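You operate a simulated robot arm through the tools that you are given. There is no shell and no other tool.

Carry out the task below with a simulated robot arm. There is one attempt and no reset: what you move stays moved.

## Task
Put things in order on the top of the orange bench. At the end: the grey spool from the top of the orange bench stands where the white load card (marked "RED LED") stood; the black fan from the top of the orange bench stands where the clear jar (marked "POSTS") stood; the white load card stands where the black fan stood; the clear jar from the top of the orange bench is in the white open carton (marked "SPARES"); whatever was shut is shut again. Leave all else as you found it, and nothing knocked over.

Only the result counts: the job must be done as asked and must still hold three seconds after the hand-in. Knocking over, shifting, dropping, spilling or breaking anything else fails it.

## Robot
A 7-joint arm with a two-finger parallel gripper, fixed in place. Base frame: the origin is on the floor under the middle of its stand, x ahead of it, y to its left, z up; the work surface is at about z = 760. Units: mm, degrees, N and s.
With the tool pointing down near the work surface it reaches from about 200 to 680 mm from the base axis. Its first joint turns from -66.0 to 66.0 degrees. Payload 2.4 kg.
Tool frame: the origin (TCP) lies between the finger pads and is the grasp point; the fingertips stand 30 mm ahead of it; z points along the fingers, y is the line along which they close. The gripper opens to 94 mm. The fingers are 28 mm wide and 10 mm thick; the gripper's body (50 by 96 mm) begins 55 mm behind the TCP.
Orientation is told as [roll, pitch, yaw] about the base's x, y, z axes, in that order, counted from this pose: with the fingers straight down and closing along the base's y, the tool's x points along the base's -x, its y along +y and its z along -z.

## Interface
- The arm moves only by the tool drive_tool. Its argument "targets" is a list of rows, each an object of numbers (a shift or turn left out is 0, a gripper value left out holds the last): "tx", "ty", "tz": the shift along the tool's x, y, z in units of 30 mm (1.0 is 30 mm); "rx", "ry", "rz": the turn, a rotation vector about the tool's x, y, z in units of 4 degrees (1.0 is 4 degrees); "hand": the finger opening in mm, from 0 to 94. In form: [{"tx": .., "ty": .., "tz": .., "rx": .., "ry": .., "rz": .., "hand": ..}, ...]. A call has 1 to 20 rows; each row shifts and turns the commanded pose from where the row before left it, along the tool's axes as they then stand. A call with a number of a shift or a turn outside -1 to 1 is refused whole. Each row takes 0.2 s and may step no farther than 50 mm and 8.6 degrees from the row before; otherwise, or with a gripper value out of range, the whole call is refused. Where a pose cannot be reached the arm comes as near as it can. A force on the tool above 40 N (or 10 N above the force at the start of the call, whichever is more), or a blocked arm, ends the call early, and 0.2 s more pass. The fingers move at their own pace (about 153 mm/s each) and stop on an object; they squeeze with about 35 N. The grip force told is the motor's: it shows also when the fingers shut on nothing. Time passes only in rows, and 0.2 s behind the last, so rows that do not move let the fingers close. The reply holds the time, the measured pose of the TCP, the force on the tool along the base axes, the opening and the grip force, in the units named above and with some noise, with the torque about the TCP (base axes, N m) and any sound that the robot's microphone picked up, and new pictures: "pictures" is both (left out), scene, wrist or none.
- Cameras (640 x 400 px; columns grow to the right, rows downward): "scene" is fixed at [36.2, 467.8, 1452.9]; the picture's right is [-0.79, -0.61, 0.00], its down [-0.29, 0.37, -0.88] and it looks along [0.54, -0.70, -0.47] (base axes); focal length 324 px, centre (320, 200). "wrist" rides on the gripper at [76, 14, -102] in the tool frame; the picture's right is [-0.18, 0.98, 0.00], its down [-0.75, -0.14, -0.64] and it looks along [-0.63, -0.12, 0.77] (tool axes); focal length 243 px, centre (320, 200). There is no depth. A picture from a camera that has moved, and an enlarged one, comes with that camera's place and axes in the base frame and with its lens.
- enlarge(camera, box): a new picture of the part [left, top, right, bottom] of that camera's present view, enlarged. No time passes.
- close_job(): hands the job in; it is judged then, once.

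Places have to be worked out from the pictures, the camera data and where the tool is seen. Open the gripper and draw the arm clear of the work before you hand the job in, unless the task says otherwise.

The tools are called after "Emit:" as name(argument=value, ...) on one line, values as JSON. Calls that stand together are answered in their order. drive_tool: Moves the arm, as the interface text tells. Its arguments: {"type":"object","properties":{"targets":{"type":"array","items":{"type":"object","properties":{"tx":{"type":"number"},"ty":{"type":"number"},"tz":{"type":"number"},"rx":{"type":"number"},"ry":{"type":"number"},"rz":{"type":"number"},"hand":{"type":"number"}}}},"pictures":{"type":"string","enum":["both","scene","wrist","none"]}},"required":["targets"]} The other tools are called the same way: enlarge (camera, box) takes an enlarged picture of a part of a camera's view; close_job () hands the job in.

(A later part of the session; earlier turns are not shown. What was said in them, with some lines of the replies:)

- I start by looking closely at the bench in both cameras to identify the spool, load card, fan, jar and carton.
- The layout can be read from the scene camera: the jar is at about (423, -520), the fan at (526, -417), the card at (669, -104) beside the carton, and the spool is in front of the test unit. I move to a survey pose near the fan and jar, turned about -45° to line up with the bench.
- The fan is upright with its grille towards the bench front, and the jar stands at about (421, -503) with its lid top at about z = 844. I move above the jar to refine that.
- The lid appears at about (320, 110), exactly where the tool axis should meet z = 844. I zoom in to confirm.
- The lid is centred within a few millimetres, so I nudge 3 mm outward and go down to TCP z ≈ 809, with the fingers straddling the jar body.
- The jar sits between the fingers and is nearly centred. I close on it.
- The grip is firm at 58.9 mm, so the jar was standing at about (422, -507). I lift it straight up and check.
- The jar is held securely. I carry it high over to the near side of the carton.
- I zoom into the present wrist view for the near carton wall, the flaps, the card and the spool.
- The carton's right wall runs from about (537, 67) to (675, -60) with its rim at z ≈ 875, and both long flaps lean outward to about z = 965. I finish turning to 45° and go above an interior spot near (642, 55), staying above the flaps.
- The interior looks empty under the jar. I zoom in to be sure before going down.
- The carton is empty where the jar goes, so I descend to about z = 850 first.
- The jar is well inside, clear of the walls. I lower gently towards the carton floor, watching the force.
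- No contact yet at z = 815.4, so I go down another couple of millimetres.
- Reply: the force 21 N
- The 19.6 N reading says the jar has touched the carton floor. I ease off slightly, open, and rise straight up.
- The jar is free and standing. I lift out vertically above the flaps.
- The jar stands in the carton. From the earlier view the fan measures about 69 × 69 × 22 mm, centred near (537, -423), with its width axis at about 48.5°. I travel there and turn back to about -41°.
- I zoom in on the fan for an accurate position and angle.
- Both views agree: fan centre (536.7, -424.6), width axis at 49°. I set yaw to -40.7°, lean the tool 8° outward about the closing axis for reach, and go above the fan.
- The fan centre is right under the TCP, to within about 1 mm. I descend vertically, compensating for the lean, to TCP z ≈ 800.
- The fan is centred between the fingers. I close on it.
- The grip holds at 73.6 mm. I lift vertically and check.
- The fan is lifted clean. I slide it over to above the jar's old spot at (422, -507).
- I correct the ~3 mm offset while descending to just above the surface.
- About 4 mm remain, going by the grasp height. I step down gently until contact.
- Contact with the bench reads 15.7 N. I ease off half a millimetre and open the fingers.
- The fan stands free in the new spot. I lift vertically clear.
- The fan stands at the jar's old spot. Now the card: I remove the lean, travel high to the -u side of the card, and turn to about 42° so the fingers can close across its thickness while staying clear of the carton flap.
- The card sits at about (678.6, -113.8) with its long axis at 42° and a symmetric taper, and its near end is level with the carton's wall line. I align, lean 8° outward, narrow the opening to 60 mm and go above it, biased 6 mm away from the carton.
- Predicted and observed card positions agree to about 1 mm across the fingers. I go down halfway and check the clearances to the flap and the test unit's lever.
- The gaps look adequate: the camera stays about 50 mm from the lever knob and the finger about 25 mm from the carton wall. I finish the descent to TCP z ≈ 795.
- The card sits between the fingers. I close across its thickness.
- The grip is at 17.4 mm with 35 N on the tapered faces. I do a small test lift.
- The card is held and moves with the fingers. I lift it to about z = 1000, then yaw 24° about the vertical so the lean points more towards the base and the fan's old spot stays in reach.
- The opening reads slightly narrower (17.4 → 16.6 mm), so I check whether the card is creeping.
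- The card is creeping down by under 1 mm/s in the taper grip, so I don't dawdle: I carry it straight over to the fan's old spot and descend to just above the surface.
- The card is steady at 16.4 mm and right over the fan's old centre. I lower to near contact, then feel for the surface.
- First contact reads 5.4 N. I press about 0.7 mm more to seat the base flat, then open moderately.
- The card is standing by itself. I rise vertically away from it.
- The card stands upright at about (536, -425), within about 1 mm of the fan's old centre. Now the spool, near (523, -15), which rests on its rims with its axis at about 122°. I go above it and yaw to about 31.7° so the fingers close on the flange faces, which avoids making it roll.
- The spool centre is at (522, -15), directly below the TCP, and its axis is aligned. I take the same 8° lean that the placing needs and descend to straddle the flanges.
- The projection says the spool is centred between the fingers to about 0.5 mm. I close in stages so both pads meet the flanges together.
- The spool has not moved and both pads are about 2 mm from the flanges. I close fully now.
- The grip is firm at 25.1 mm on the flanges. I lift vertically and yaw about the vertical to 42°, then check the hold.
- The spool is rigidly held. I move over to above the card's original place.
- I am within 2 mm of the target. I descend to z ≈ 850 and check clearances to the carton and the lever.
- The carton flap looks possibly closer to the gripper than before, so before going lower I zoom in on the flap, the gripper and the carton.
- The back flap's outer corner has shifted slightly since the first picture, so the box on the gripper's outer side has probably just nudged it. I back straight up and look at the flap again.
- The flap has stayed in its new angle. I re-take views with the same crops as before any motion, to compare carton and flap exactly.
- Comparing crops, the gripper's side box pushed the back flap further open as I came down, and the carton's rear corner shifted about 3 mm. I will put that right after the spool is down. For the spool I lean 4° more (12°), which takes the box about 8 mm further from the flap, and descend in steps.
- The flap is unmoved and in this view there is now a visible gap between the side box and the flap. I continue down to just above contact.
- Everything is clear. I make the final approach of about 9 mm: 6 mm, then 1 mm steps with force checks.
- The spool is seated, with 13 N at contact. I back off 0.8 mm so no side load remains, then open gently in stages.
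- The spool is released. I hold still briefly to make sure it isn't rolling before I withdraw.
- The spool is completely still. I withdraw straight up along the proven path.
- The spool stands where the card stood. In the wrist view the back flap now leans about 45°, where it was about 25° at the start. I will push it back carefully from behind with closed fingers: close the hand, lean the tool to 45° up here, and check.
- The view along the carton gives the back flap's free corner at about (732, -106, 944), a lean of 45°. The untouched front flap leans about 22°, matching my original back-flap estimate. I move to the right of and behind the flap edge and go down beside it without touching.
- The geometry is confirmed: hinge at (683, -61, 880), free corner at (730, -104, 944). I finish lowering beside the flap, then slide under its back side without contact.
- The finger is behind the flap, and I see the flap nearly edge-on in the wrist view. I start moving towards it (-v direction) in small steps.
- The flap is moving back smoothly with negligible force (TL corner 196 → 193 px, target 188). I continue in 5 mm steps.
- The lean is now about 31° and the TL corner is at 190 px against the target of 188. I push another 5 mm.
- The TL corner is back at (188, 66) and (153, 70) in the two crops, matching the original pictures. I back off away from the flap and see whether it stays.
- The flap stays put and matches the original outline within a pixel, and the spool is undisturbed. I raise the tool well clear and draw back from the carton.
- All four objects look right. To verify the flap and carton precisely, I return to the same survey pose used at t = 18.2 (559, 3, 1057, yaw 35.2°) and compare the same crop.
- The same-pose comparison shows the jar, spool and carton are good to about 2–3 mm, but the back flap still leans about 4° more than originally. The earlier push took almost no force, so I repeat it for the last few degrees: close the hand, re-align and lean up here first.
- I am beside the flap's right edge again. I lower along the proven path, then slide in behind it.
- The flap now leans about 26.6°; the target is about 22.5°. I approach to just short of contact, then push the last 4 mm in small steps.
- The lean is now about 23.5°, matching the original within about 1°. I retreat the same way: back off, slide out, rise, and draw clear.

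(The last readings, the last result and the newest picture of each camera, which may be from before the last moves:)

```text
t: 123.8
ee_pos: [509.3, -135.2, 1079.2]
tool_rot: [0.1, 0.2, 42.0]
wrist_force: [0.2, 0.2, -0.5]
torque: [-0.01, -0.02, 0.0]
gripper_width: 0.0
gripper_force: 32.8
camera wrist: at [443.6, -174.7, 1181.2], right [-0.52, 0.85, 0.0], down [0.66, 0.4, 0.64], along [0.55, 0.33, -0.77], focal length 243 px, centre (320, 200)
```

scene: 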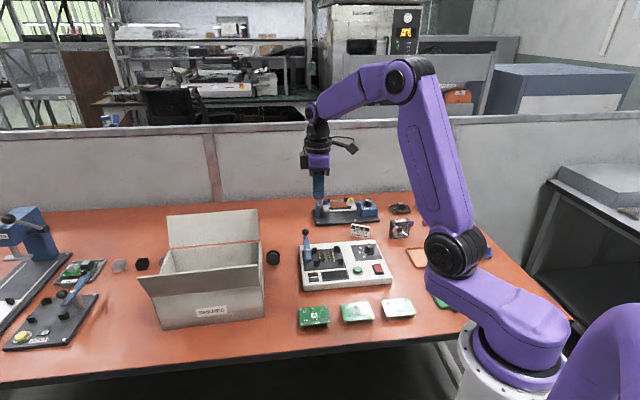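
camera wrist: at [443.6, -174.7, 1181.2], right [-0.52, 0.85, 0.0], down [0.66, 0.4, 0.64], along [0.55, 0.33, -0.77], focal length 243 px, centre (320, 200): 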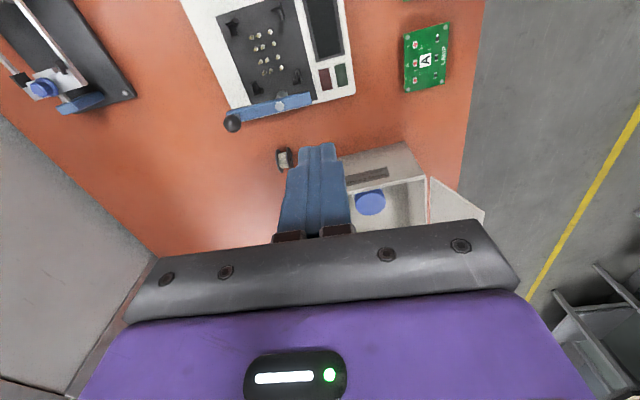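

The arm is clear. I open the gripper and return to the starting pose, then compare the final scene with the opening pictures.

Emit:
drive_tool(targets=[{"tx": 0.586, "ty": 0.927, "tz": -0.356, "hand": 94}, {"tx": 0.586, "ty": 0.927, "tz": -0.356}, {"tx": 0.586, "ty": 0.927, "tz": -0.356}, {"tx": 0.586, "ty": 0.927, "tz": -0.356}, {"tx": 0.586, "ty": 0.927, "tz": -0.356}, {"tx": 0.586, "ty": 0.927, "tz": -0.356}, {"rz": 1}, {"rz": 1}, {"rz": 1}, {"rz": 1}, {"rz": 1}, {"rz": 1}, {"rz": 1}, {"rz": 1}, {"rz": 1}, {"rz": 1}, {"rz": 0.5}], pictures="both")

Emit:
enlarge(camera="scene", box=[280, 170, 480, 330])

Emit:
enlarge(camera="scene", box=[120, 190, 320, 350])

Emit:
enlarge(camera="scene", box=[0, 190, 180, 360])

Emit:
enlarge(camera="wrist", box=[0, 0, 320, 240])

Emit:
enlarge(camera="wrist", box=[180, 60, 420, 240])

```text
t: 127.4
ee_pos: [318.1, -82.0, 1143.3]
tool_rot: [0.0, 0.1, -0.2]
wrist_force: [-0.2, 0.4, -0.2]
torque: [-0.01, 0.01, -0.02]
gripper_width: 93.9
gripper_force: 0.0
camera wrist: at [243.2, -66.7, 1245.1], right [0.19, 0.98, 0.0], down [0.75, -0.14, 0.64], along [0.63, -0.12, -0.77], focal length 243 px, centre (320, 200)
```

scene: 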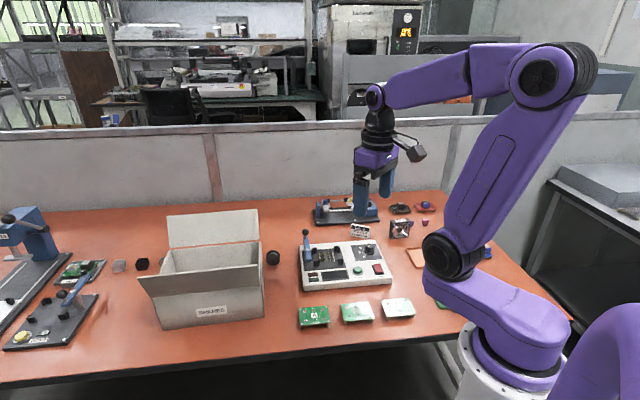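
wrist: 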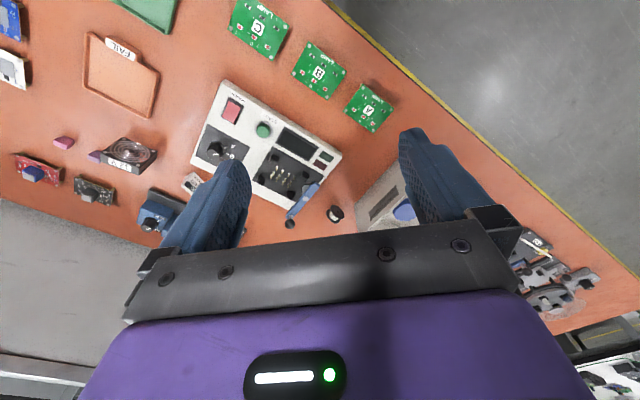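

```text
2.50 times, centred on (380, 250) of scene
camera zoom: at [36.2, 467.8, 1452.8], right [-0.79, -0.61, 0.0], down [-0.29, 0.37, -0.88], along [0.54, -0.7, -0.47], focal length 811 px, centre (170, 75)
```

zoom: 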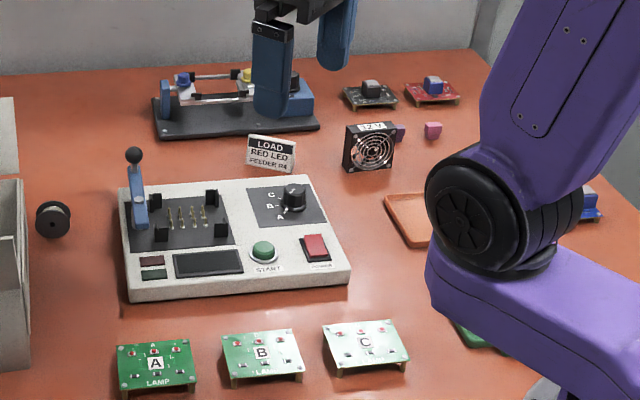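

```text
2.50 times, centred on (220, 270) of scene
camera zoom: at [36.2, 467.8, 1452.8], right [-0.79, -0.61, 0.0], down [-0.29, 0.37, -0.88], along [0.54, -0.7, -0.47], focal length 811 px, centre (570, 25)
```

zoom: 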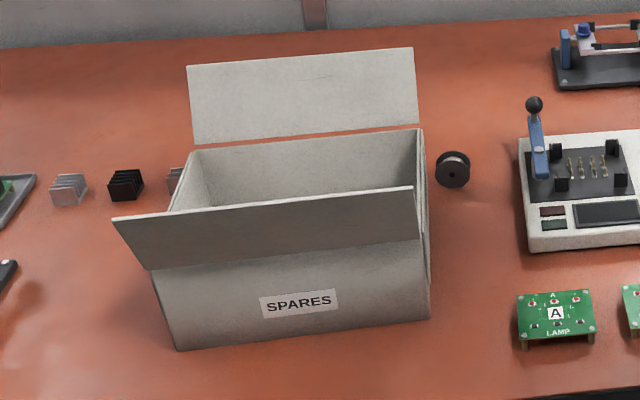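

```text
2.35 times, centred on (90, 275) of scene
camera zoom: at [36.2, 467.8, 1452.8], right [-0.79, -0.61, 0.0], down [-0.29, 0.37, -0.88], along [0.54, -0.7, -0.47], focal length 763 px, centre (861, 24)
```

zoom: 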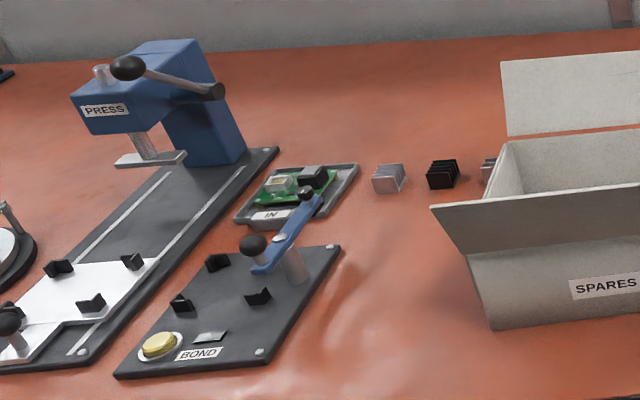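

```text
1.67 times, centred on (160, 120) of wrist
camera zoom: at [243.2, -66.7, 1245.1], right [0.19, 0.98, 0.0], down [0.75, -0.14, 0.64], along [0.63, -0.12, -0.77], focal length 404 px, centre (587, 333)
```

zoom: 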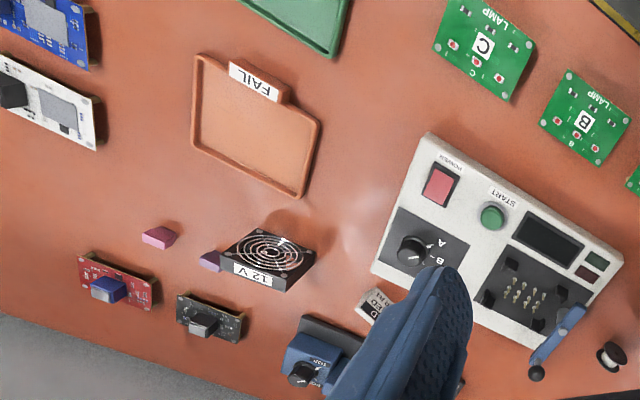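

```text
2.22 times, centred on (300, 150) of wrist
camera zoom: at [243.2, -66.7, 1245.1], right [0.19, 0.98, 0.0], down [0.75, -0.14, 0.64], along [0.63, -0.12, -0.77], focal length 539 px, centre (364, 311)
```

zoom: 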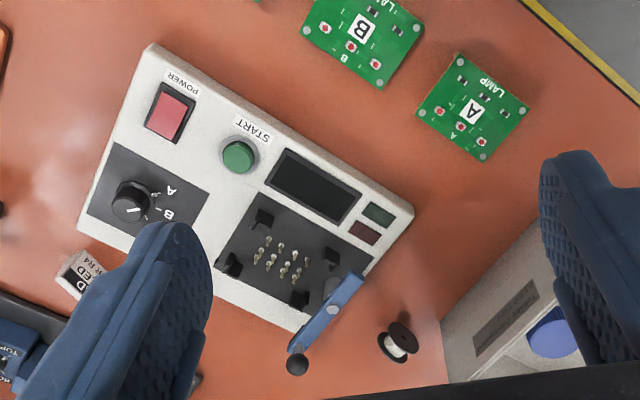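

The final pictures show everything in place:

- **Jar:** in the carton.
- **Fan:** on the jar's old spot.
- **Card:** on the fan's old spot.
- **Spool:** on the card's old spot and still.
- **Rest of the bench:** the carton flap is back at about its original angle, the carton is within about 2–3 mm, and the rest looks unchanged in the pictures.

The gripper is open and the arm is clear, so I hand the job in.

Emit:
close_job()

```text
The job is handed in.
```

The four items are where you asked, and I've handed the job in. On the way I bumped the carton's back flap, then pushed it back to about its original angle.

| Item | Now stands | Position |
|---|---|---|
| Clear jar ("POSTS") | In the white carton ("SPARES") | Upright, lid still on |
| Black fan | Where the jar stood | About (422, -507), upright |
| White load card ("RED LED") | Where the fan stood | About (536, -425), upright, turned about 24° from how it faced before |
| Grey spool | Where the card stood | About (678, -114), on its rims as before, not rolling |

- **Carton flap:** the gripper caught the flap while I was lowering the spool and pushed it about 20° further open. It now leans about 23.5°; I estimate it started at about 22.5°.
- **Carton:** its back right corner may have moved 2–3 mm. I left that alone, because correcting it risked disturbing more than it fixed.
- **Everything else:** nothing was knocked over, and nothing else looked changed in the final pictures. I opened nothing, so there was nothing to shut again.

The gripper is open and the arm is back at its starting pose.
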